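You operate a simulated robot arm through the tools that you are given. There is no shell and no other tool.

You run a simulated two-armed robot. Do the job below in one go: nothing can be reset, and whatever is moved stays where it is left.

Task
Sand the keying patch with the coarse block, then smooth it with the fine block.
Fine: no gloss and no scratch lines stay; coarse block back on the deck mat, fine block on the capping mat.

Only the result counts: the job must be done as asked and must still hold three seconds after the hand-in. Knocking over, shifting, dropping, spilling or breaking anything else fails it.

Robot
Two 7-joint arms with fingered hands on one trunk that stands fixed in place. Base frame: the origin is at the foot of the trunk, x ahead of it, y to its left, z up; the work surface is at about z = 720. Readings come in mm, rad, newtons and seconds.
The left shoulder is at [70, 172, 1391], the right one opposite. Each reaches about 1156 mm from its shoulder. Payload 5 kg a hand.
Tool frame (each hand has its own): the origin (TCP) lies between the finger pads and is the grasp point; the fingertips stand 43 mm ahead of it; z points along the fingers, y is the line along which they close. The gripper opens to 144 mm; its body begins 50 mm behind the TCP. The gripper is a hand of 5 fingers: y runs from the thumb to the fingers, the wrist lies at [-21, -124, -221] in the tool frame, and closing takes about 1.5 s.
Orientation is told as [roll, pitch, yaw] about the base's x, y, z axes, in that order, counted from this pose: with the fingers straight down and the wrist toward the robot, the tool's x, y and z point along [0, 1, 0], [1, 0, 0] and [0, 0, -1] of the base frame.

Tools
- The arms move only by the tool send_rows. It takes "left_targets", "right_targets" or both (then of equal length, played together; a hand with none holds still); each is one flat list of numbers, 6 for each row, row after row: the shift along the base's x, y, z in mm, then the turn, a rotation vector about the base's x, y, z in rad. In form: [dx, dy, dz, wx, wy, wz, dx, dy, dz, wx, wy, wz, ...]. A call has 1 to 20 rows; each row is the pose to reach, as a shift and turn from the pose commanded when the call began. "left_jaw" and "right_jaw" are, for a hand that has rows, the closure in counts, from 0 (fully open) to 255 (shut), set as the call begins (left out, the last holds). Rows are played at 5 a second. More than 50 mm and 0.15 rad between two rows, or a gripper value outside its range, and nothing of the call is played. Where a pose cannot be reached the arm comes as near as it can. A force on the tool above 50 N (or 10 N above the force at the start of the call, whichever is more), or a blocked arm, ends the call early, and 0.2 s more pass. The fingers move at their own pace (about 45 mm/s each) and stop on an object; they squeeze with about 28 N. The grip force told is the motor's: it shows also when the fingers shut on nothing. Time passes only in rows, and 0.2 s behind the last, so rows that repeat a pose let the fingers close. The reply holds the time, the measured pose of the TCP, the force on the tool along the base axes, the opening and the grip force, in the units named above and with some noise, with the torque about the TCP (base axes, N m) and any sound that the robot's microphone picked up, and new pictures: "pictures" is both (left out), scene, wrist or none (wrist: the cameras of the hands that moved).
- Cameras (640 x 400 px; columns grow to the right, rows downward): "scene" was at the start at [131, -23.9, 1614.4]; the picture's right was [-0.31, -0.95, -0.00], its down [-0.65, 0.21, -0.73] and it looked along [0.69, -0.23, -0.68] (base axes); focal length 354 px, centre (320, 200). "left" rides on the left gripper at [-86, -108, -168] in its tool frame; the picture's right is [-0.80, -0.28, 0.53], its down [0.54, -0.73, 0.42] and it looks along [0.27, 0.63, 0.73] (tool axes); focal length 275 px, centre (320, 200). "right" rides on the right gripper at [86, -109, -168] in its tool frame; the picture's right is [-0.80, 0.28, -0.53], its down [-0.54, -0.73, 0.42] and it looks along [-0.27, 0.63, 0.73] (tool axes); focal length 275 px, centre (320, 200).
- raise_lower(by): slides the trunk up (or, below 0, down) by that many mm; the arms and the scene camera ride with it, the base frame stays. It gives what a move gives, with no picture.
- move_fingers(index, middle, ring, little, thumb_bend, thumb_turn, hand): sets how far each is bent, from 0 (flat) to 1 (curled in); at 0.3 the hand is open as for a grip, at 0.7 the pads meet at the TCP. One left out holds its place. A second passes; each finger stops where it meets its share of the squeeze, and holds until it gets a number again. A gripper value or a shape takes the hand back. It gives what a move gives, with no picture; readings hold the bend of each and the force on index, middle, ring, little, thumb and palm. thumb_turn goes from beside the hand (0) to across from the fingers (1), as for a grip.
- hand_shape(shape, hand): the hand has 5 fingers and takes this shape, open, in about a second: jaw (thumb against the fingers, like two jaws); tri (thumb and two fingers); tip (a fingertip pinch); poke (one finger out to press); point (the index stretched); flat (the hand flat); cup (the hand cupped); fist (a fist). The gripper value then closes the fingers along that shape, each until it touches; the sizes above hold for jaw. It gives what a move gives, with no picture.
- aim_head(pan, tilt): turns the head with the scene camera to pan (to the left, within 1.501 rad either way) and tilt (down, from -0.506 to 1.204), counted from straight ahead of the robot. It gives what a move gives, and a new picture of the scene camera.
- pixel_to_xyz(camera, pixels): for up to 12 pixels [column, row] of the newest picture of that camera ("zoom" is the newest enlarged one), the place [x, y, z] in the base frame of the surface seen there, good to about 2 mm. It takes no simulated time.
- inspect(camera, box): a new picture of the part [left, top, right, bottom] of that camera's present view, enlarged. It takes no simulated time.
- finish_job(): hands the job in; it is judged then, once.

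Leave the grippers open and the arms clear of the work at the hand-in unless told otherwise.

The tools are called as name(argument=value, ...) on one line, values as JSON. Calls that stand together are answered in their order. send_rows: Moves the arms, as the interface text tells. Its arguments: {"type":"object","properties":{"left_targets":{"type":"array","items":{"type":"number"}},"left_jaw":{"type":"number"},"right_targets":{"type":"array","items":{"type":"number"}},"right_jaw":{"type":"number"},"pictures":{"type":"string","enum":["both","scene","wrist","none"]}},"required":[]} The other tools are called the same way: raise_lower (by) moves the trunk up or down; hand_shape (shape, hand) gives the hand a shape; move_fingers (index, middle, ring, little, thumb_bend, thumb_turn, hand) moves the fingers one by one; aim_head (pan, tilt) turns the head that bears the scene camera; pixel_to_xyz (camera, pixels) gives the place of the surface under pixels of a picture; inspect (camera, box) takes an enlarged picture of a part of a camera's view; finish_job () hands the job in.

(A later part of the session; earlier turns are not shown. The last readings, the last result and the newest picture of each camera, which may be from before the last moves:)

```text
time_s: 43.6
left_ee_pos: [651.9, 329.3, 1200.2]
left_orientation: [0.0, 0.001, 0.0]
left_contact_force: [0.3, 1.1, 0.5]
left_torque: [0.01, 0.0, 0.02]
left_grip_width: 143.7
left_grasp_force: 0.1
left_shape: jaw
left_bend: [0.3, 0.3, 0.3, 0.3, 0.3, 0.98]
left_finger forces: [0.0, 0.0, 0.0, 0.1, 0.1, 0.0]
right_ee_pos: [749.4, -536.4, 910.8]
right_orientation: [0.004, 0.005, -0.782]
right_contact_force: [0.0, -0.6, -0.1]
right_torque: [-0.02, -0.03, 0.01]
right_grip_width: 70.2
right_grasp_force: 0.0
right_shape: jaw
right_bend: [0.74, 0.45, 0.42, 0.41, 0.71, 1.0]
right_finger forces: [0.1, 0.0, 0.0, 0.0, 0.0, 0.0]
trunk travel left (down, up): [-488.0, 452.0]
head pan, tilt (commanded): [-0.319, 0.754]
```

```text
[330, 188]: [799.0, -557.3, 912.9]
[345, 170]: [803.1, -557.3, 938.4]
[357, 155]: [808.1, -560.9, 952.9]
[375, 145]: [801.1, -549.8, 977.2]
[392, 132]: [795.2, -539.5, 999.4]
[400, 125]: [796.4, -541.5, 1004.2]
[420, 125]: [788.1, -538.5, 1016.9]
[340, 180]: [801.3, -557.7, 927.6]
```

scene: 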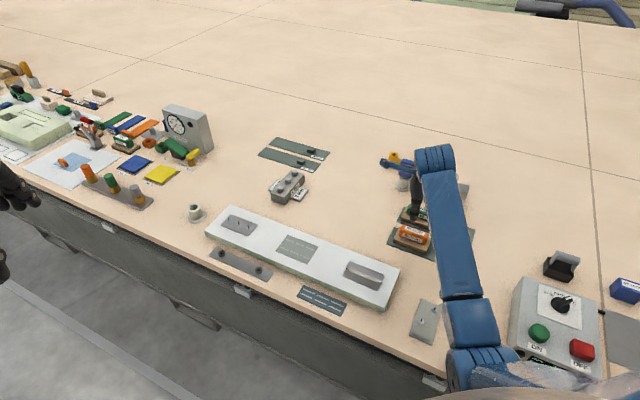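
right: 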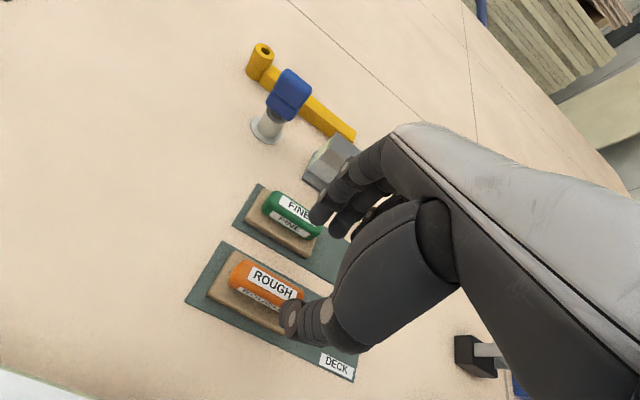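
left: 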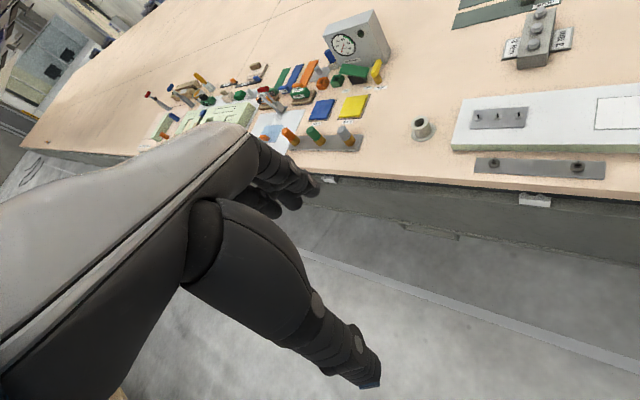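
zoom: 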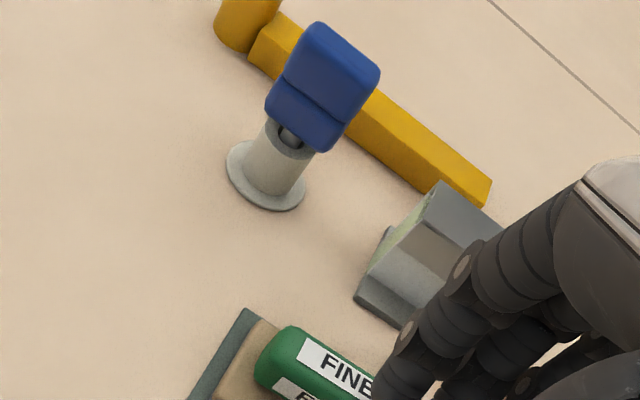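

Knuckles reach at most 59 mm outward, so there's room. I'll move over the FINE handle (TCP to (831.6,-608)) and descend to z≈830.

send_rows(right_targets=[27, -24, 0, 0, 0, 0, 55, -48, 0, 0, 0, 0, 82.2, -71.7, 0, 0, 0, 0, 82.2, -71.7, -30, 0, 0, 0, 82.2, -71.7, -60, 0, 0, 0, 82.2, -71.7, -80, 0, 0, 0, 82.2, -71.7, -80, 0, 0, 0], pictures="both")

inspect(camera="right", box=[180, 180, 436, 340])

```text
time_s: 45.2
left_ee_pos: [652.6, 330.2, 1201.1]
left_orientation: [-0.001, 0.001, 0.0]
left_contact_force: [-0.7, 0.1, 0.0]
left_torque: [0.03, 0.0, 0.02]
left_grip_width: 143.7
left_grasp_force: 0.0
left_shape: jaw
left_bend: [0.3, 0.3, 0.3, 0.3, 0.3, 0.98]
left_finger forces: [0.0, 0.0, 0.1, 0.1, 0.1, 0.0]
right_ee_pos: [833.1, -606.6, 832.1]
right_orientation: [0.004, 0.005, -0.787]
right_contact_force: [0.0, 0.0, -0.3]
right_torque: [0.02, -0.01, 0.03]
right_grip_width: 70.5
right_grasp_force: 0.1
right_shape: jaw
right_bend: [0.74, 0.45, 0.42, 0.41, 0.71, 1.0]
right_finger forces: [0.0, 0.0, 0.0, 0.0, 0.1, 0.1]
trunk travel left (down, up): [-488.0, 452.0]
head pan, tilt (commanded): [-0.319, 0.754]
```

scene: 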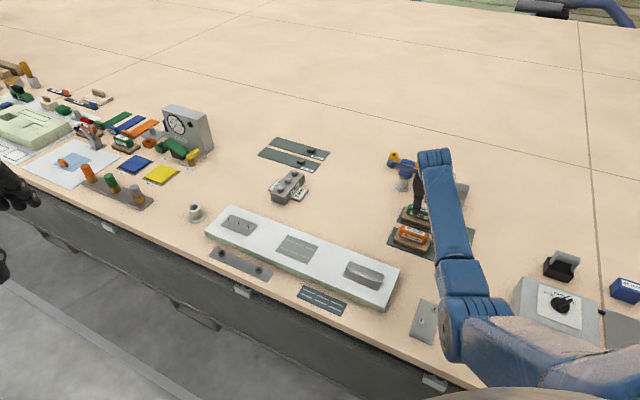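
right: 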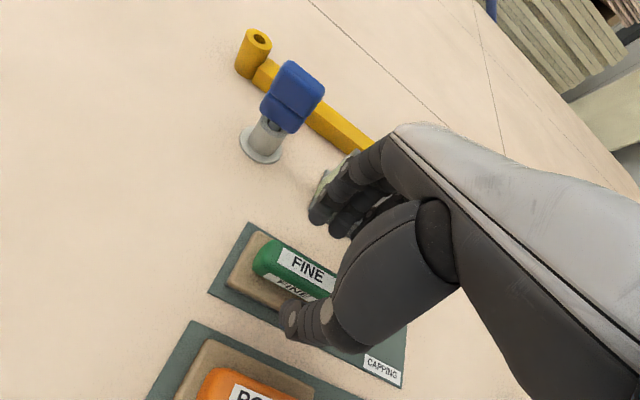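

```text
2.50 times, centred on (308, 260) of right
```

zoom: 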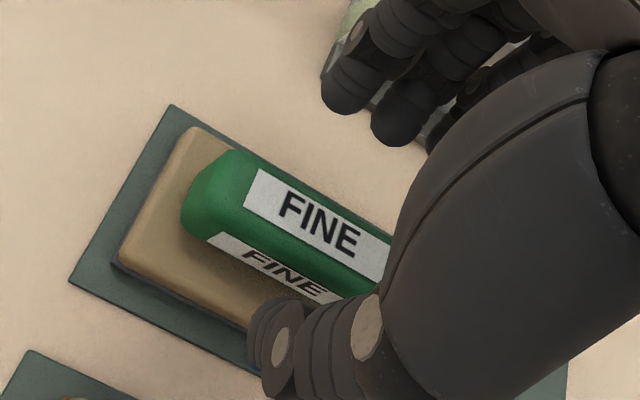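

Aligned over the FINE handle. I'll descend in small steps to TCP z≈783.

send_rows(right_targets=[-1, -1, -14, 0, 0, 0, -1, -1, -26, 0, 0, 0, -1, -1, -36, 0, 0, 0, -1, -1, -43, 0, 0, 0, -1, -1, -48, 0, 0, 0, -1, -1, -48, 0, 0, 0], pictures="wrist")

inspect(camera="right", box=[180, 180, 436, 340])

```text
time_s: 46.6
left_ee_pos: [652.4, 329.6, 1201.4]
left_orientation: [-0.001, 0.001, 0.001]
left_contact_force: [-0.4, 0.5, -0.3]
left_torque: [-0.01, -0.03, 0.0]
left_grip_width: 143.7
left_grasp_force: 0.0
left_shape: jaw
left_bend: [0.3, 0.3, 0.3, 0.3, 0.3, 0.98]
left_finger forces: [0.1, 0.0, 0.0, 0.1, 0.0, 0.0]
right_ee_pos: [833.0, -609.4, 784.7]
right_orientation: [0.002, 0.007, -0.785]
right_contact_force: [-0.9, 0.3, 0.3]
right_torque: [-0.02, 0.0, 0.0]
right_grip_width: 70.1
right_grasp_force: 0.1
right_shape: jaw
right_bend: [0.74, 0.45, 0.42, 0.41, 0.71, 1.0]
right_finger forces: [0.0, 0.1, 0.1, 0.1, 0.1, 0.1]
trunk travel left (down, up): [-488.0, 452.0]
head pan, tilt (commanded): [-0.319, 0.754]
```

right: 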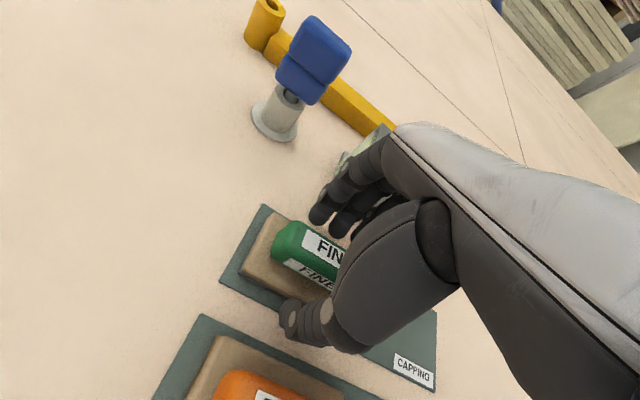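

```text
2.50 times, centred on (308, 260) of right
```

zoom: 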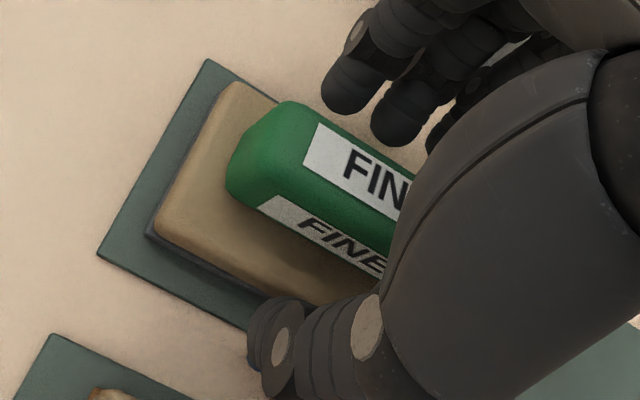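

The view matches the first grasp. I'll lower 1.5 mm and close on the FINE handle.

send_rows(right_targets=[0, 0, -1.5, 0, 0, 0, 0, 0, -1.5, 0, 0, 0, 0, 0, -1.5, 0, 0, 0, 0, 0, -1.5, 0, 0, 0, 0, 0, -1.5, 0, 0, 0, 0, 0, -1.5, 0, 0, 0, 0, 0, -1.5, 0, 0, 0, 0, 0, -1.5, 0, 0, 0], right_jaw=255, pictures="wrist")

```text
time_s: 48.4
left_ee_pos: [651.7, 329.9, 1200.5]
left_orientation: [-0.001, 0.0, 0.0]
left_contact_force: [0.4, -0.3, 0.2]
left_torque: [0.0, 0.0, 0.03]
left_grip_width: 143.6
left_grasp_force: 0.1
left_shape: jaw
left_bend: [0.3, 0.3, 0.3, 0.3, 0.3, 0.98]
left_finger forces: [0.0, 0.1, 0.0, 0.0, 0.1, 0.0]
right_ee_pos: [833.0, -608.9, 783.6]
right_orientation: [0.003, 0.005, -0.786]
right_contact_force: [-1.2, 1.9, 2.5]
right_torque: [-0.08, -0.04, -0.12]
right_grip_width: 37.9
right_grasp_force: 27.5
right_shape: jaw
right_bend: [0.74, 0.52, 0.55, 0.51, 0.74, 1.0]
right_finger forces: [12.7, 9.7, 0.1, 0.0, 23.8, 0.0]
trunk travel left (down, up): [-488.0, 452.0]
head pan, tilt (commanded): [-0.319, 0.754]
```

right: 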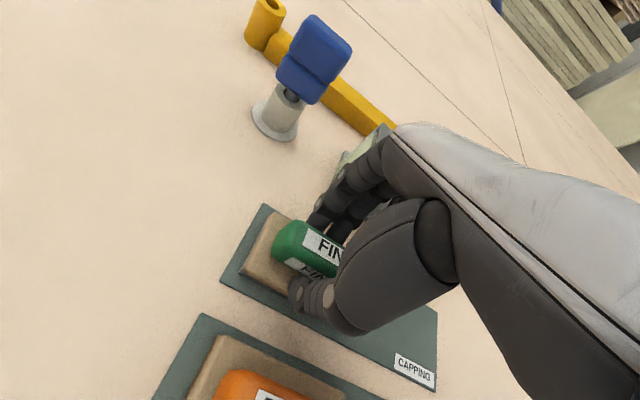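

FINE block gripped (thumb 24 N, index 13 N, middle 10 N). I'll lift straight up about 110 mm and check.

send_rows(right_targets=[0, 0, 4, 0, 0, 0, 0, 0, 12, 0, 0, 0, 0, 0, 30, 0, 0, 0, 0, 0, 55, 0, 0, 0, 0, 0, 85, 0, 0, 0, 0, 0, 110, 0, 0, 0, 0, 0, 110, 0, 0, 0], pictures="both")

inspect(camera="right", box=[180, 180, 436, 340])

```text
time_s: 50.0
left_ee_pos: [651.9, 329.1, 1200.7]
left_orientation: [0.0, -0.001, -0.001]
left_contact_force: [0.4, -0.6, 0.3]
left_torque: [-0.01, 0.01, 0.03]
left_grip_width: 143.8
left_grasp_force: 0.1
left_shape: jaw
left_bend: [0.3, 0.3, 0.3, 0.3, 0.3, 0.98]
left_finger forces: [0.0, 0.0, 0.0, 0.1, 0.0, 0.0]
right_ee_pos: [832.5, -609.7, 892.2]
right_orientation: [0.003, 0.005, -0.786]
right_contact_force: [0.7, 0.0, -2.3]
right_torque: [0.05, -0.02, -0.02]
right_grip_width: 37.6
right_grasp_force: 28.0
right_shape: jaw
right_bend: [0.74, 0.51, 0.56, 0.51, 0.74, 1.0]
right_finger forces: [12.2, 10.2, 2.2, 0.0, 23.7, 0.0]
trunk travel left (down, up): [-488.0, 452.0]
head pan, tilt (commanded): [-0.319, 0.754]
```

scene: 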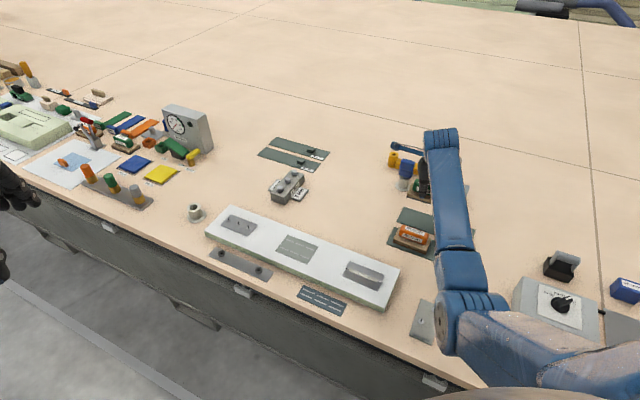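
right: 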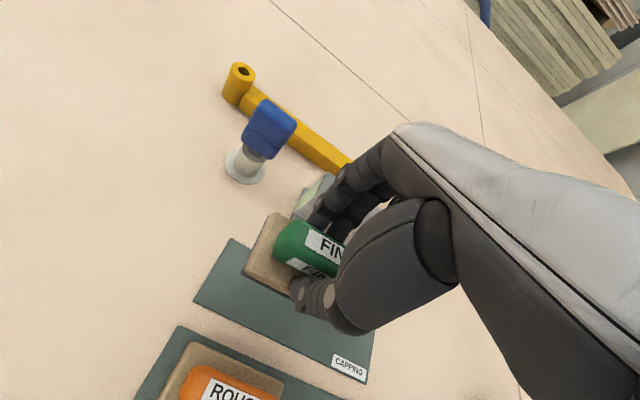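

```text
2.50 times, centred on (308, 260) of right
```

zoom: 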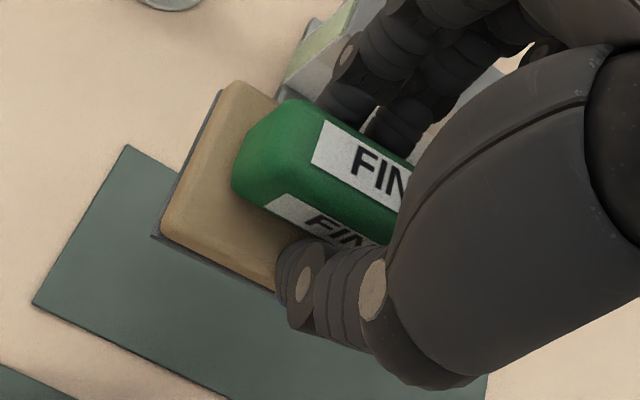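

Held firmly and level. I'll move to about (770,-430), then turn the yaw to +45°.

send_rows(right_targets=[-12.5, 36, 3, 0, 0, 0, -25, 72, 3, 0, 0, 0, -37.5, 108, 3, 0, 0, 0, -50, 144, 3, 0, 0, 0, -62.5, 180, 3, 0, 0, 0, -62.5, 180, 3, 0, 0, 0.13, -62.5, 180, 3, 0, 0, 0.26, -62.5, 180, 3, 0, 0, 0.39, -62.5, 180, 3, 0, 0, 0.52, -62.5, 180, 3, 0, 0, 0.65, -62.5, 180, 3, 0, 0, 0.78, -62.5, 185, 3, 0, 0, 0.91, -62.5, 190, 3, 0, 0, 1.04, -62.5, 195, 3, 0, 0, 1.17, -62.5, 200, 3, 0, 0, 1.3, -62.5, 205, 3, 0, 0, 1.43, -62.5, 210, 3, 0, 0, 1.571, -62.5, 210, 3, 0, 0, 1.571], pictures="none")

```text
time_s: 53.8
left_ee_pos: [652.7, 328.8, 1201.0]
left_orientation: [-0.001, -0.001, 0.001]
left_contact_force: [-0.5, 0.0, -0.5]
left_torque: [0.01, -0.02, -0.03]
left_grip_width: 144.0
left_grasp_force: 0.1
left_shape: jaw
left_bend: [0.3, 0.3, 0.3, 0.3, 0.3, 0.98]
left_finger forces: [0.1, 0.0, 0.0, 0.0, 0.1, 0.0]
right_ee_pos: [769.3, -398.8, 895.5]
right_orientation: [0.004, 0.005, 0.79]
right_contact_force: [0.6, 1.0, -2.4]
right_torque: [-0.01, 0.05, -0.02]
right_grip_width: 37.6
right_grasp_force: 27.4
right_shape: jaw
right_bend: [0.74, 0.51, 0.56, 0.51, 0.74, 1.0]
right_finger forces: [12.0, 9.0, 2.2, 0.0, 23.1, 0.1]
trunk travel left (down, up): [-488.0, 452.0]
head pan, tilt (commanded): [-0.319, 0.754]
```

I'll carry the FINE block to above the patch centre (TCP ≈ (810.7,-169.5)).

send_rows(right_targets=[7, 39, 0, 0, 0, 0, 14, 78, 0, 0, 0, 0, 21, 117, 0, 0, 0, 0, 28, 156, 0, 0, 0, 0, 35, 195, -10, 0, 0, 0, 41.4, 229.3, -35, 0, 0, 0, 41.4, 229.3, -65, 0, 0, 0, 41.4, 229.3, -78, 0, 0, 0, 41.4, 229.3, -78, 0, 0, 0], pictures="both")

inspect(camera="scene", box=[250, 205, 346, 265])

```text
time_s: 55.8
left_ee_pos: [652.4, 329.3, 1200.6]
left_orientation: [0.001, 0.0, 0.001]
left_contact_force: [0.6, 0.1, -0.2]
left_torque: [-0.03, 0.01, 0.0]
left_grip_width: 143.7
left_grasp_force: 0.1
left_shape: jaw
left_bend: [0.3, 0.3, 0.3, 0.3, 0.3, 0.98]
left_finger forces: [0.0, 0.0, 0.0, 0.1, 0.0, 0.1]
right_ee_pos: [812.2, -169.4, 818.5]
right_orientation: [0.003, 0.006, 0.785]
right_contact_force: [-0.1, -0.5, -2.7]
right_torque: [0.02, 0.04, 0.02]
right_grip_width: 37.4
right_grasp_force: 27.7
right_shape: jaw
right_bend: [0.74, 0.51, 0.56, 0.51, 0.74, 1.0]
right_finger forces: [12.1, 8.8, 2.2, 0.0, 23.0, 0.0]
trunk travel left (down, up): [-488.0, 452.0]
head pan, tilt (commanded): [-0.319, 0.754]
```

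scene: 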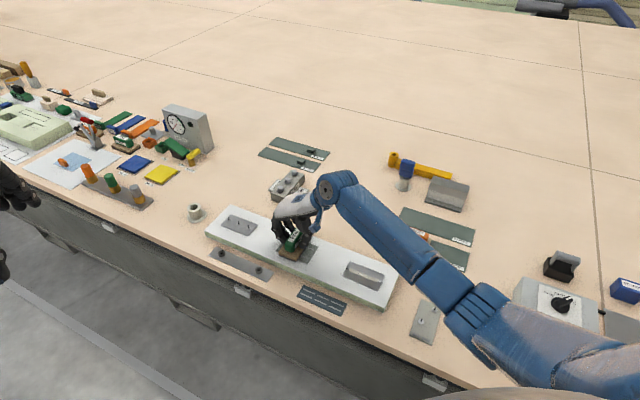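
right: 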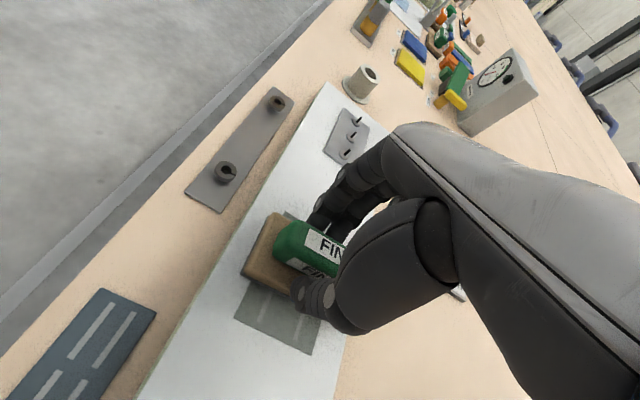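

```text
6.67 times, centred on (298, 235) of scene
```

zoom: 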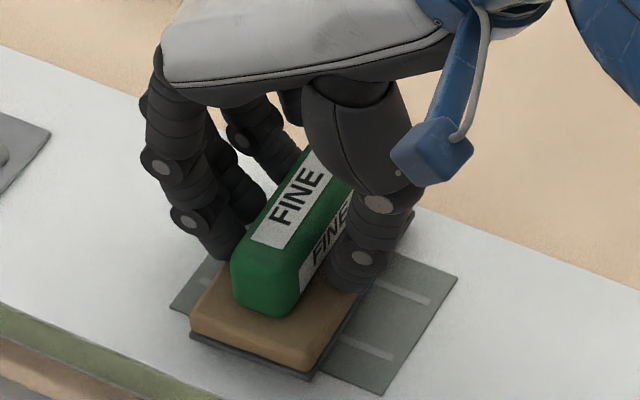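

Just above the surface with no contact yet. I'll lower 6 mm in 1 mm steps.

send_rows(right_targets=[0, 0, -2, 0, 0, 0, 0, 0, -4, 0, 0, 0, 0, 0, -5, 0, 0, 0, 0, 0, -6, 0, 0, 0, 0, 0, -6, 0, 0, 0], pictures="none")

```text
time_s: 57.0
left_ee_pos: [652.2, 329.5, 1201.3]
left_orientation: [0.0, 0.0, 0.0]
left_contact_force: [0.6, 0.0, 0.4]
left_torque: [0.03, -0.01, 0.0]
left_grip_width: 143.7
left_grasp_force: 0.0
left_shape: jaw
left_bend: [0.3, 0.3, 0.3, 0.3, 0.3, 0.98]
left_finger forces: [0.0, 0.0, 0.0, 0.1, 0.1, 0.0]
right_ee_pos: [811.6, -167.3, 813.3]
right_orientation: [0.003, 0.002, 0.784]
right_contact_force: [0.6, -0.4, 2.7]
right_torque: [-0.01, -0.26, 0.05]
right_grip_width: 37.3
right_grasp_force: 27.3
right_shape: jaw
right_bend: [0.74, 0.51, 0.56, 0.51, 0.74, 1.0]
right_finger forces: [11.6, 11.2, 2.2, 0.0, 23.6, 0.0]
trunk travel left (down, up): [-488.0, 452.0]
head pan, tilt (commanded): [-0.319, 0.754]
```

First touch (2.7 N). I'll press about 2.5 mm further and stroke along the patch ±30 mm, with slightly more press at the +u end where it was weak before.

send_rows(right_targets=[0, 0, -2, 0, 0, 0, 7.1, 7.1, -2.5, 0, 0, 0, 14.1, 14.1, -2.5, 0, 0, 0, 21.2, 21.2, -2.5, 0, 0, 0, 14.1, 14.1, -2.5, 0, 0, 0, 7.1, 7.1, -2.5, 0, 0, 0, 0, 0, -2.5, 0, 0, 0, -7.1, -7.1, -2.5, 0, 0, 0, -14.1, -14.1, -3, 0, 0, 0, -21.2, -21.2, -3, 0, 0, 0, -14.1, -14.1, -3, 0, 0, 0, -21.2, -21.2, -3, 0, 0, 0], pictures="scene")

inspect(camera="scene", box=[250, 210, 346, 270])

```text
time_s: 59.6
left_ee_pos: [650.6, 330.4, 1200.1]
left_orientation: [0.0, 0.0, 0.001]
left_contact_force: [-0.3, 0.6, 0.9]
left_torque: [0.01, 0.02, -0.01]
left_grip_width: 144.1
left_grasp_force: 0.0
left_shape: jaw
left_bend: [0.3, 0.3, 0.3, 0.3, 0.3, 0.98]
left_finger forces: [0.0, 0.1, 0.0, 0.0, 0.1, 0.0]
right_ee_pos: [790.5, -188.9, 811.2]
right_orientation: [0.002, -0.001, 0.787]
right_contact_force: [8.8, 4.9, 25.2]
right_torque: [0.85, -0.98, -0.01]
right_grip_width: 37.7
right_grasp_force: 28.1
right_shape: jaw
right_bend: [0.74, 0.51, 0.56, 0.51, 0.74, 1.0]
right_finger forces: [26.8, 16.6, 2.9, 0.1, 24.7, 0.0]
trunk travel left (down, up): [-488.0, 452.0]
head pan, tilt (commanded): [-0.319, 0.754]
```

scene: 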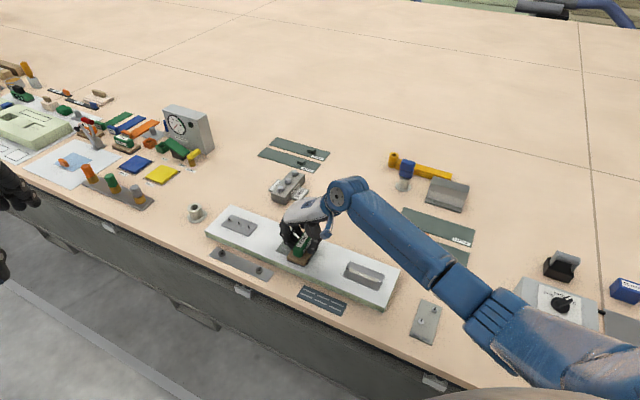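

```text
6.67 times, centred on (298, 240) of scene
```

zoom: 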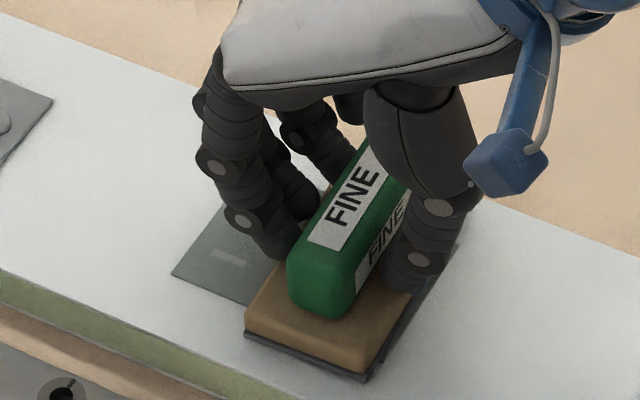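

The scratch streaks shrink as the FINE block passes (a short one is left at zoom ~228,257). I'll do more strokes at this end, then sweep to the other end and work there.

send_rows(right_targets=[7, 7, 0, 0, 0, 0, 14, 14, 0, 0, 0, 0, 7, 7, 0, 0, 0, 0, 0, 0, 0, 0, 0, 0, 7, 7, 0, 0, 0, 0, 14, 14, 0.3, 0, 0, 0, 21.2, 21.2, 0.5, 0, 0, 0, 28, 28, 0.5, 0, 0, 0, 35, 35, 0.5, 0, 0, 0, 42.4, 42.4, 0.5, 0, 0, 0, 35, 35, 0.5, 0, 0, 0, 42.4, 42.4, 0.5, 0, 0, 0, 35, 35, 0.5, 0, 0, 0, 42.4, 42.4, 0.5, 0, 0, 0, 35, 35, 0.5, 0, 0, 0], pictures="none")

```text
time_s: 62.8
left_ee_pos: [652.0, 330.7, 1201.2]
left_orientation: [0.002, 0.001, 0.002]
left_contact_force: [0.1, 0.0, 0.2]
left_torque: [-0.03, 0.0, 0.0]
left_grip_width: 143.9
left_grasp_force: 0.0
left_shape: jaw
left_bend: [0.3, 0.3, 0.3, 0.3, 0.3, 0.98]
left_finger forces: [0.0, 0.0, 0.1, 0.0, 0.0, 0.0]
right_ee_pos: [825.3, -154.4, 811.2]
right_orientation: [0.002, 0.002, 0.789]
right_contact_force: [5.9, 4.0, 15.9]
right_torque: [0.72, -0.68, -0.03]
right_grip_width: 37.3
right_grasp_force: 27.8
right_shape: jaw
right_bend: [0.74, 0.51, 0.56, 0.51, 0.74, 1.0]
right_finger forces: [26.0, 14.8, 2.2, 0.0, 26.5, 0.1]
trunk travel left (down, up): [-488.0, 452.0]
head pan, tilt (commanded): [-0.319, 0.754]
```

Force is a moderate 16 N. I'll lift and move aside to view the patch.

send_rows(right_targets=[0, 0, 5, 0, 0, 0, 5, 5, 25, 0, 0, 0, 25, 25, 60, 0, 0, 0, 45, 45, 85, 0, 0, 0, 65, 65, 85, 0, 0, 0], pictures="scene")

inspect(camera="scene", box=[250, 215, 346, 275])

```text
time_s: 64.0
left_ee_pos: [653.2, 330.4, 1199.6]
left_orientation: [-0.002, 0.002, 0.0]
left_contact_force: [0.3, 0.8, 0.0]
left_torque: [-0.02, 0.02, 0.0]
left_grip_width: 143.5
left_grasp_force: 0.1
left_shape: jaw
left_bend: [0.3, 0.3, 0.3, 0.3, 0.3, 0.98]
left_finger forces: [0.0, 0.1, 0.0, 0.0, 0.0, 0.0]
right_ee_pos: [889.8, -91.0, 892.1]
right_orientation: [0.005, 0.008, 0.785]
right_contact_force: [-0.6, 0.1, -2.1]
right_torque: [0.08, 0.05, -0.02]
right_grip_width: 36.6
right_grasp_force: 28.2
right_shape: jaw
right_bend: [0.74, 0.51, 0.56, 0.51, 0.74, 1.0]
right_finger forces: [13.5, 10.1, 2.1, 0.0, 26.8, 0.0]
trunk travel left (down, up): [-488.0, 452.0]
head pan, tilt (commanded): [-0.319, 0.754]
```

scene: 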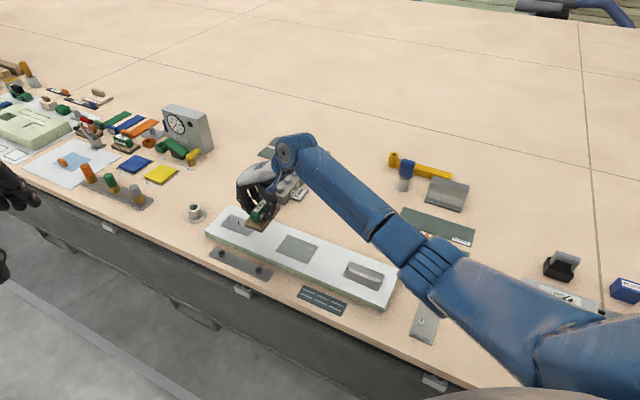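

```text
6.67 times, centred on (298, 245) of scene
```

zoom: 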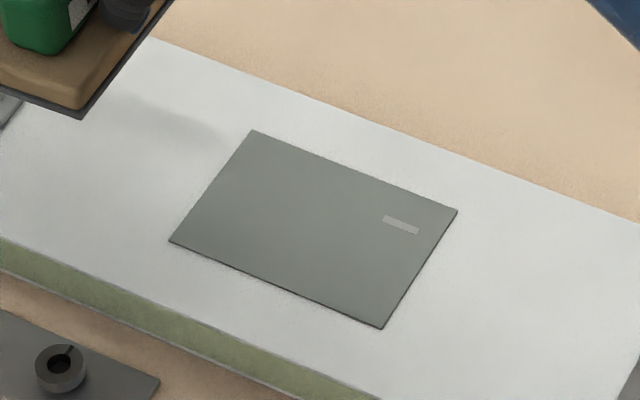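

Only one short streak is left, in the far right cell (zoom ~400,224). I'll return over that end, shifted 10 mm toward the far side, press and stroke there.

send_rows(right_targets=[-25, -29, 0, 0, 0, 0, -50, -58, 0, 0, 0, 0, -75, -87, -15, 0, 0, 0, -93, -107, -45, 0, 0, 0, -93, -107, -75, 0, 0, 0, -93, -107, -82, 0, 0, 0, -93, -107, -84.5, 0, 0, 0], pictures="none")

```text
time_s: 65.6
left_ee_pos: [651.1, 328.0, 1202.3]
left_orientation: [0.0, -0.001, 0.001]
left_contact_force: [-0.8, -0.6, 0.1]
left_torque: [0.0, -0.01, 0.04]
left_grip_width: 143.9
left_grasp_force: 0.0
left_shape: jaw
left_bend: [0.3, 0.3, 0.3, 0.3, 0.3, 0.98]
left_finger forces: [0.0, 0.0, 0.0, 0.0, 0.0, 0.1]
right_ee_pos: [797.9, -198.1, 811.0]
right_orientation: [0.002, 0.002, 0.785]
right_contact_force: [1.7, -1.6, 9.8]
right_torque: [0.22, -0.27, -0.02]
right_grip_width: 36.9
right_grasp_force: 28.3
right_shape: jaw
right_bend: [0.74, 0.51, 0.56, 0.51, 0.74, 1.0]
right_finger forces: [15.0, 12.2, 1.6, 0.0, 26.7, 0.0]
trunk travel left (down, up): [-488.0, 452.0]
head pan, tilt (commanded): [-0.319, 0.754]
```

Pressing with about 10 N at the far right cell. I'll add 0.5 mm and do short strokes.

send_rows(right_targets=[-7, -7, -0.5, 0, 0, 0, 0, 0, -0.7, 0, 0, 0, 7, 7, -0.7, 0, 0, 0, 0, 0, -0.7, 0, 0, 0, -7, -7, -0.7, 0, 0, 0, 0, 0, -0.7, 0, 0, 0, 7, 7, -0.7, 0, 0, 0, 0, 0, -0.7, 0, 0, 0, -7, -7, -0.7, 0, 0, 0, 0, 0, -0.7, 0, 0, 0, 7, 7, -0.7, 0, 0, 0], pictures="none")

send_rows(right_targets=[0, 0, 5, 0, 0, 0, 5, 5, 25, 0, 0, 0, 25, 25, 60, 0, 0, 0, 50, 50, 86, 0, 0, 0, 80, 80, 86, 0, 0, 0, 95, 95, 86, 0, 0, 0], pictures="scene")

inspect(camera="scene", box=[250, 215, 346, 275])

```text
time_s: 68.0
left_ee_pos: [649.5, 329.5, 1201.4]
left_orientation: [0.0, -0.001, 0.0]
left_contact_force: [0.0, -0.1, 0.0]
left_torque: [0.01, 0.01, -0.04]
left_grip_width: 143.7
left_grasp_force: 0.1
left_shape: jaw
left_bend: [0.3, 0.3, 0.3, 0.3, 0.3, 0.98]
left_finger forces: [0.1, 0.1, 0.0, 0.1, 0.1, 0.0]
right_ee_pos: [802.5, -191.9, 811.2]
right_orientation: [0.0, 0.003, 0.787]
right_contact_force: [-6.4, -5.8, 25.7]
right_torque: [-0.2, 0.29, 0.0]
right_grip_width: 36.7
right_grasp_force: 27.6
right_shape: jaw
right_bend: [0.74, 0.52, 0.57, 0.51, 0.74, 1.0]
right_finger forces: [22.4, 11.8, 0.1, 0.0, 33.6, 0.0]
trunk travel left (down, up): [-488.0, 452.0]
head pan, tilt (commanded): [-0.319, 0.754]
```

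```text
time_s: 69.4
left_ee_pos: [652.3, 329.2, 1200.9]
left_orientation: [0.0, 0.0, 0.0]
left_contact_force: [0.9, 0.8, -0.4]
left_torque: [-0.04, 0.02, -0.03]
left_grip_width: 143.9
left_grasp_force: 0.0
left_shape: jaw
left_bend: [0.3, 0.3, 0.3, 0.3, 0.3, 0.98]
left_finger forces: [0.0, 0.0, 0.1, 0.0, 0.0, 0.0]
right_ee_pos: [899.0, -96.1, 894.6]
right_orientation: [0.005, 0.005, 0.785]
right_contact_force: [-1.3, -0.4, -2.4]
right_torque: [0.05, 0.01, -0.02]
right_grip_width: 35.9
right_grasp_force: 27.9
right_shape: jaw
right_bend: [0.74, 0.52, 0.56, 0.51, 0.74, 1.0]
right_finger forces: [13.7, 10.4, 1.3, 0.1, 25.6, 0.0]
trunk travel left (down, up): [-488.0, 452.0]
head pan, tilt (commanded): [-0.319, 0.754]
```

scene: 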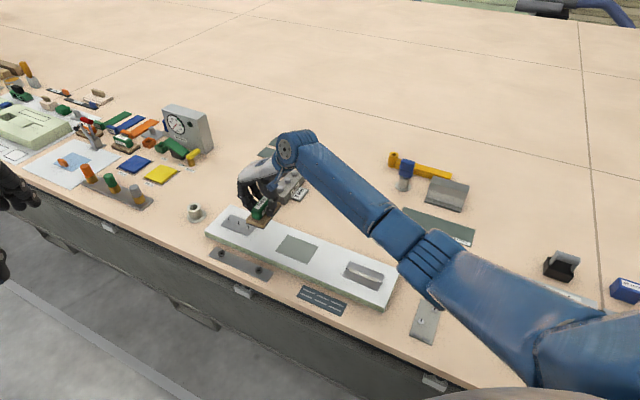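

```text
6.67 times, centred on (298, 245) of scene
```

zoom: 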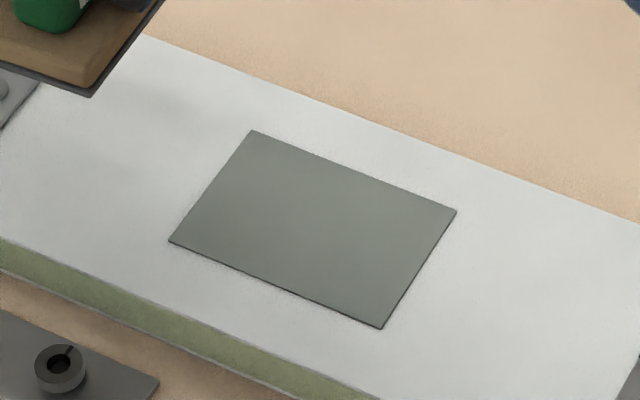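

No streak is visible now. I'll zoom in more closely to be sure.

inspect(camera="scene", box=[272, 232, 304, 252])

inspect(camera="scene", box=[292, 240, 324, 264])

```text
16.00 times, centred on (288, 242) of scene
```

zoom: 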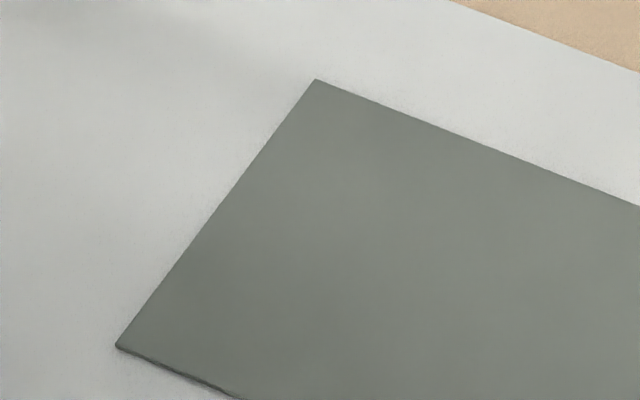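

```text
16.00 times, centred on (308, 252) of scene
```

zoom: 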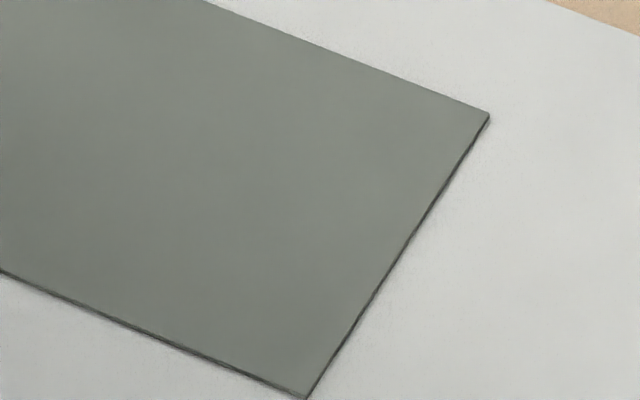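

The patch is uniformly grey and matte with no streaks. I'll take the FINE block back: first to about (765,-420), then turn the yaw to -45°.

send_rows(right_targets=[-17, -41, 5, 0, 0, 0, -34, -82, 5, 0, 0, 0, -50, -122, 5, 0, 0, 0, -67, -162, 5, 0, 0, 0, -84, -203, 5, 0, 0, 0, -101, -244, 5, 0, 0, 0, -117, -284, 5, 0, 0, 0, -134, -324, 5, 0, 0, 0], pictures="none")

send_rows(right_targets=[0, 0, 0, 0, 0, -0.13, 0, 0, 0, 0, 0, -0.26, 0, 0, 0, 0, 0, -0.39, 0, 0, 0, 0, 0, -0.52, 0, 0, 0, 0, 0, -0.65, 0, 0, 0, 0, 0, -0.78, 0, -10, 0, 0, 0, -0.91, 0, -20, 0, 0, 0, -1.04, 0, -30, 0, 0, 0, -1.17, 0, -40, 0, 0, 0, -1.3, 0, -50, 0, 0, 0, -1.43, 0, -60, 0, 0, 0, -1.57, 15, -90, 0, 0, 0, -1.57, 35, -130, 0, 0, 0, -1.57, 50, -165, 0, 0, 0, -1.57, 62, -194, 0, 0, 0, -1.57, 62, -194, 0, 0, 0, -1.57], pictures="both")

inspect(camera="scene", box=[360, 170, 488, 250])

```text
time_s: 71.2
left_ee_pos: [650.9, 328.0, 1202.1]
left_orientation: [0.001, -0.001, 0.002]
left_contact_force: [-1.0, -0.1, 0.6]
left_torque: [0.04, -0.05, 0.0]
left_grip_width: 143.7
left_grasp_force: 0.1
left_shape: jaw
left_bend: [0.3, 0.3, 0.3, 0.3, 0.3, 0.98]
left_finger forces: [0.0, 0.0, 0.0, 0.0, 0.1, 0.1]
right_ee_pos: [765.5, -420.1, 899.2]
right_orientation: [0.007, 0.002, 0.789]
right_contact_force: [0.4, 0.4, -2.3]
right_torque: [-0.04, 0.01, 0.02]
right_grip_width: 35.6
right_grasp_force: 27.8
right_shape: jaw
right_bend: [0.74, 0.52, 0.56, 0.51, 0.74, 1.0]
right_finger forces: [12.7, 9.4, 1.6, 0.0, 24.8, 0.0]
trunk travel left (down, up): [-488.0, 452.0]
head pan, tilt (commanded): [-0.319, 0.754]
```

```text
time_s: 74.8
left_ee_pos: [652.0, 328.7, 1200.6]
left_orientation: [0.0, 0.002, 0.0]
left_contact_force: [0.5, 0.5, 0.0]
left_torque: [-0.01, 0.05, 0.01]
left_grip_width: 144.0
left_grasp_force: 0.1
left_shape: jaw
left_bend: [0.3, 0.3, 0.3, 0.3, 0.3, 0.98]
left_finger forces: [0.0, 0.1, 0.1, 0.0, 0.0, 0.0]
right_ee_pos: [827.5, -615.0, 899.1]
right_orientation: [0.002, 0.003, -0.783]
right_contact_force: [0.0, 0.1, -1.5]
right_torque: [0.01, -0.01, 0.01]
right_grip_width: 36.0
right_grasp_force: 27.9
right_shape: jaw
right_bend: [0.74, 0.52, 0.56, 0.51, 0.74, 1.0]
right_finger forces: [12.7, 8.8, 1.6, 0.1, 23.7, 0.0]
trunk travel left (down, up): [-488.0, 452.0]
head pan, tilt (commanded): [-0.319, 0.754]
```

scene: 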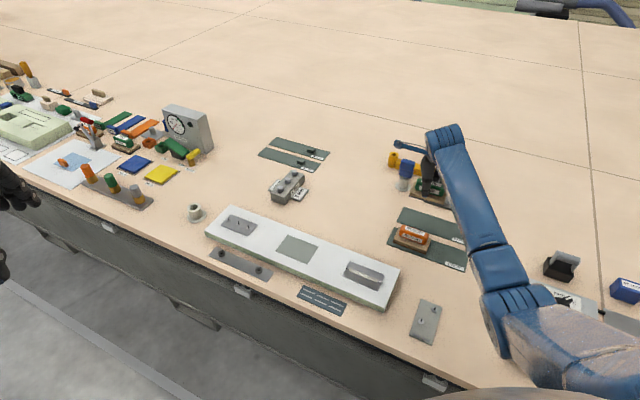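
right: 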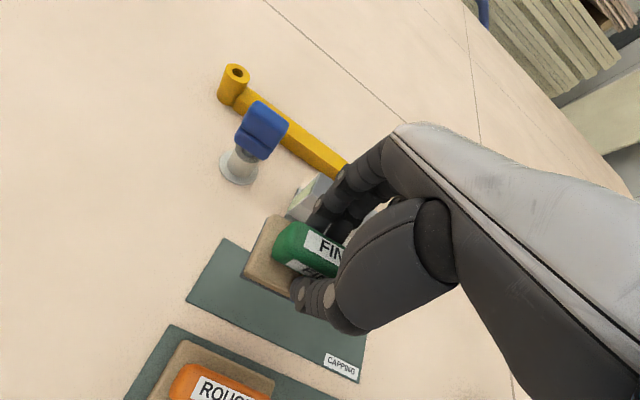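

```text
5.00 times, centred on (424, 210) of scene
```

zoom: 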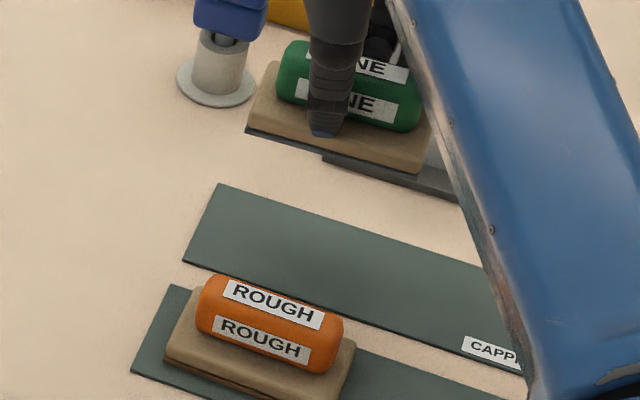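

ROUGH sits neatly on the deck mat. I'll measure the held FINE block's lower front edge (zoom ~ (250,130) to (415,170)) and the capping mat corners.

pixel_to_xyz(camera="zoom", pixels=[[250, 129], [300, 143], [360, 158], [415, 171], [219, 185], [184, 261], [170, 358], [342, 398], [352, 345], [205, 285], [173, 287], [134, 372]])

```text
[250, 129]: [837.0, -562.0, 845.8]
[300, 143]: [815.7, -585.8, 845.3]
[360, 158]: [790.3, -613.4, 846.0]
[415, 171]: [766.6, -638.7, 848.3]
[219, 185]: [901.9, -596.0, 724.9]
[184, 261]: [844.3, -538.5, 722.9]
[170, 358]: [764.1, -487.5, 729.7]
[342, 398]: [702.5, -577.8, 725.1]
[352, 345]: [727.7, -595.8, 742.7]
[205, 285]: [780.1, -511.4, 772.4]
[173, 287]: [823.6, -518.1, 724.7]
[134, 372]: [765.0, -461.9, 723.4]
```

The FINE block is centred over the capping mat, about 2.5° off. I'll correct that by -0.04 rad and lower to just above the mat.

send_rows(right_targets=[0, 0, -30, 0, 0, -0.02, 0, 0, -60, 0, 0, -0.04, 0, 0, -85, 0, 0, -0.04, 0, 0, -100, 0, 0, -0.04, 0, 0, -109, 0, 0, -0.04, 0, 0, -113, 0, 0, -0.04, 0, 0, -114, 0, 0, -0.04], pictures="none")

```text
time_s: 76.4
left_ee_pos: [653.2, 329.2, 1199.8]
left_orientation: [0.0, 0.001, 0.001]
left_contact_force: [0.6, 0.0, -0.5]
left_torque: [0.0, 0.05, 0.0]
left_grip_width: 143.8
left_grasp_force: 0.1
left_shape: jaw
left_bend: [0.3, 0.3, 0.3, 0.3, 0.3, 0.98]
left_finger forces: [0.1, 0.2, 0.0, 0.0, 0.0, 0.1]
right_ee_pos: [827.9, -614.3, 785.1]
right_orientation: [0.003, 0.005, -0.823]
right_contact_force: [-0.3, 0.2, -1.6]
right_torque: [-0.01, -0.03, 0.0]
right_grip_width: 36.0
right_grasp_force: 27.8
right_shape: jaw
right_bend: [0.74, 0.52, 0.56, 0.51, 0.74, 1.0]
right_finger forces: [12.6, 8.7, 1.6, 0.0, 23.6, 0.0]
trunk travel left (down, up): [-488.0, 452.0]
head pan, tilt (commanded): [-0.319, 0.754]
```

No contact yet. I'll lower in 1 mm steps.

send_rows(right_targets=[0, 0, -1, 0, 0, 0, 0, 0, -2, 0, 0, 0, 0, 0, -2, 0, 0, 0], pictures="none")

```text
time_s: 77.2
left_ee_pos: [652.3, 329.2, 1201.2]
left_orientation: [-0.001, -0.001, -0.001]
left_contact_force: [0.0, 0.9, 0.2]
left_torque: [0.01, 0.01, 0.01]
left_grip_width: 143.7
left_grasp_force: 0.0
left_shape: jaw
left_bend: [0.3, 0.3, 0.3, 0.3, 0.3, 0.98]
left_finger forces: [0.1, 0.1, 0.1, 0.0, 0.0, 0.0]
right_ee_pos: [827.1, -614.1, 784.2]
right_orientation: [0.005, 0.003, -0.824]
right_contact_force: [0.4, 0.1, -0.8]
right_torque: [-0.05, -0.01, -0.01]
right_grip_width: 36.1
right_grasp_force: 27.9
right_shape: jaw
right_bend: [0.74, 0.52, 0.56, 0.51, 0.74, 1.0]
right_finger forces: [12.3, 9.3, 1.6, 0.1, 23.7, 0.0]
trunk travel left (down, up): [-488.0, 452.0]
head pan, tilt (commanded): [-0.319, 0.754]
```

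Just about touching. Another 1 mm or so.

send_rows(right_targets=[0, 0, -1, 0, 0, 0, 0, 0, -1.5, 0, 0, 0], pictures="none")

```text
time_s: 77.8
left_ee_pos: [651.3, 329.6, 1201.9]
left_orientation: [-0.001, 0.001, 0.001]
left_contact_force: [-0.3, 0.8, 0.2]
left_torque: [0.0, 0.02, 0.02]
left_grip_width: 144.0
left_grasp_force: 0.1
left_shape: jaw
left_bend: [0.3, 0.3, 0.3, 0.3, 0.3, 0.98]
left_finger forces: [0.0, 0.1, 0.0, 0.0, 0.1, 0.1]
right_ee_pos: [827.8, -614.4, 783.4]
right_orientation: [0.003, 0.002, -0.825]
right_contact_force: [0.6, -0.3, 4.1]
right_torque: [-0.19, -0.06, 0.0]
right_grip_width: 36.1
right_grasp_force: 28.1
right_shape: jaw
right_bend: [0.74, 0.52, 0.56, 0.51, 0.74, 1.0]
right_finger forces: [12.6, 9.8, 1.4, 0.0, 23.8, 0.0]
trunk travel left (down, up): [-488.0, 452.0]
head pan, tilt (commanded): [-0.319, 0.754]
```

Contact of 4 N, so the block is on the capping mat. I'll release it.

send_rows(right_targets=[0, 0, 0, 0, 0, 0, 0, 0, 0, 0, 0, 0, 0, 0, 0, 0, 0, 0, 0, 0, 0, 0, 0, 0, 0, 0, 0, 0, 0, 0, 0, 0, 0, 0, 0, 0], right_jaw=130, pictures="wrist")

```text
time_s: 79.2
left_ee_pos: [651.9, 330.1, 1200.1]
left_orientation: [0.0, 0.0, 0.0]
left_contact_force: [-0.1, -0.3, 0.0]
left_torque: [0.0, -0.01, -0.02]
left_grip_width: 143.8
left_grasp_force: 0.1
left_shape: jaw
left_bend: [0.3, 0.3, 0.3, 0.3, 0.3, 0.98]
left_finger forces: [0.0, 0.1, 0.0, 0.0, 0.0, 0.0]
right_ee_pos: [828.0, -613.1, 783.2]
right_orientation: [0.004, 0.002, -0.824]
right_contact_force: [-0.5, 0.0, -0.4]
right_torque: [0.0, -0.01, 0.0]
right_grip_width: 70.1
right_grasp_force: 0.1
right_shape: jaw
right_bend: [0.74, 0.45, 0.42, 0.41, 0.71, 1.0]
right_finger forces: [0.0, 0.1, 0.1, 0.0, 0.0, 0.0]
trunk travel left (down, up): [-488.0, 452.0]
head pan, tilt (commanded): [-0.319, 0.754]
```

right: 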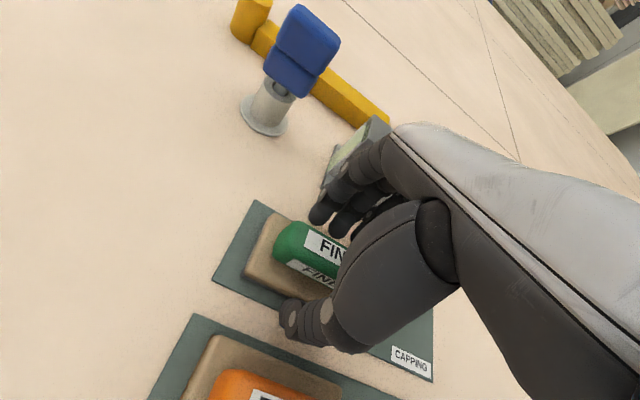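

Released, with the fingers clear of the handle. I'll rise straight up, then open fully and pull back toward the start position.

send_rows(right_targets=[0, 0, 10, 0, 0, 0, 0, 0, 30, 0, 0, 0, 0, 0, 60, 0, 0, 0, 0, 0, 100, 0, 0, 0, 0, 0, 140, 0, 0, 0, 0, 0, 180, 0, 0, 0], pictures="none")

send_rows(right_targets=[-40, 14, 5, 0, 0, 0.08, -80, 28, 10, 0, 0, 0.16, -120, 42, 15, 0, 0, 0.24, -160, 56, 20, 0, 0, 0.33, -200, 70, 20, 0, 0, 0.41, -240, 84, 20, 0, 0, 0.49, -280, 98, 20, 0, 0, 0.57, -320, 112, 20, 0, 0, 0.66, -360, 126, 20, 0, 0, 0.74, -400, 140, 20, 0, 0, 0.82, -430, 155, 20, 0, 0, 0.825, -430, 155, 20, 0, 0, 0.825], right_jaw=0, pictures="both")

inspect(camera="scene", box=[370, 140, 500, 280])

inspect(camera="scene", box=[190, 190, 410, 330])

```text
time_s: 80.6
left_ee_pos: [651.0, 330.1, 1201.5]
left_orientation: [0.001, 0.0, 0.0]
left_contact_force: [-0.3, 0.8, -0.4]
left_torque: [0.04, 0.0, 0.0]
left_grip_width: 143.7
left_grasp_force: 0.1
left_shape: jaw
left_bend: [0.3, 0.3, 0.3, 0.3, 0.3, 0.98]
left_finger forces: [0.0, 0.0, 0.0, 0.0, 0.0, 0.0]
right_ee_pos: [827.5, -613.4, 963.3]
right_orientation: [0.004, 0.004, -0.824]
right_contact_force: [0.2, 0.3, -1.1]
right_torque: [-0.05, 0.0, 0.02]
right_grip_width: 70.1
right_grasp_force: 0.0
right_shape: jaw
right_bend: [0.74, 0.45, 0.42, 0.41, 0.71, 1.0]
right_finger forces: [0.1, 0.0, 0.0, 0.1, 0.0, 0.1]
trunk travel left (down, up): [-488.0, 452.0]
head pan, tilt (commanded): [-0.319, 0.754]
```

```text
time_s: 83.2
left_ee_pos: [652.9, 328.1, 1202.3]
left_orientation: [0.0, 0.002, 0.0]
left_contact_force: [0.5, 0.0, -0.7]
left_torque: [0.02, 0.04, 0.02]
left_grip_width: 144.1
left_grasp_force: 0.0
left_shape: jaw
left_bend: [0.3, 0.3, 0.3, 0.3, 0.3, 0.98]
left_finger forces: [0.0, 0.1, 0.1, 0.0, 0.0, 0.0]
right_ee_pos: [397.1, -458.8, 980.6]
right_orientation: [0.003, 0.005, 0.001]
right_contact_force: [0.6, -0.5, 0.2]
right_torque: [0.02, 0.02, -0.01]
right_grip_width: 143.8
right_grasp_force: 0.0
right_shape: jaw
right_bend: [0.3, 0.3, 0.3, 0.3, 0.3, 0.98]
right_finger forces: [0.0, 0.0, 0.0, 0.0, 0.0, 0.0]
trunk travel left (down, up): [-488.0, 452.0]
head pan, tilt (commanded): [-0.319, 0.754]
```

scene: 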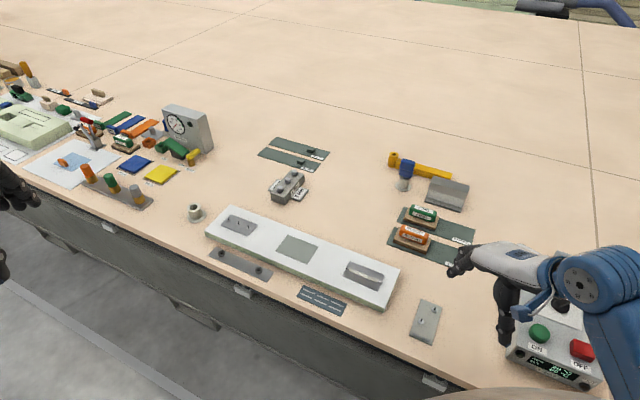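
right: 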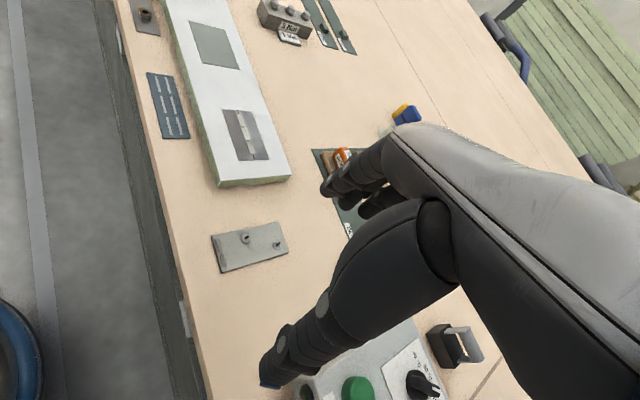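

```text
2.86 times, centred on (435, 210) of scene
```

zoom: 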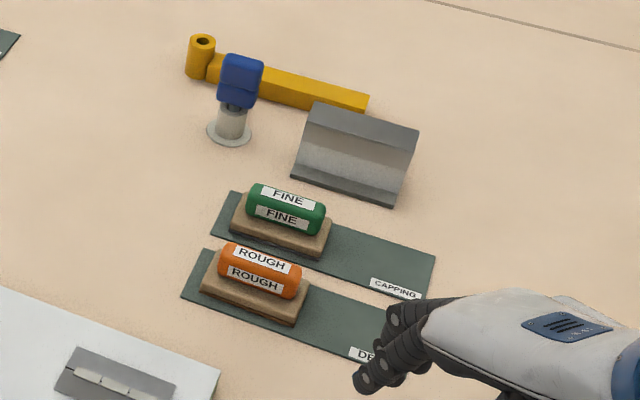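

```text
2.86 times, centred on (300, 260) of scene
```

zoom: 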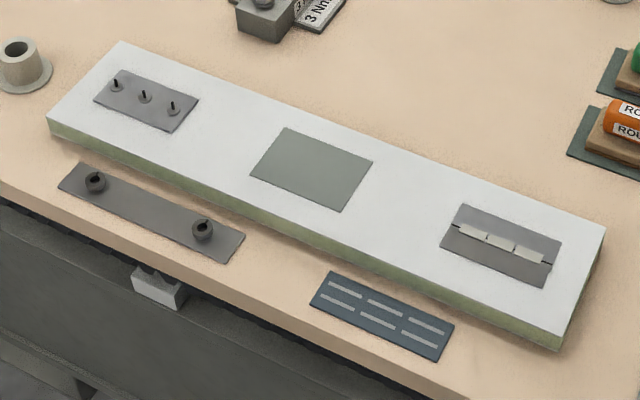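

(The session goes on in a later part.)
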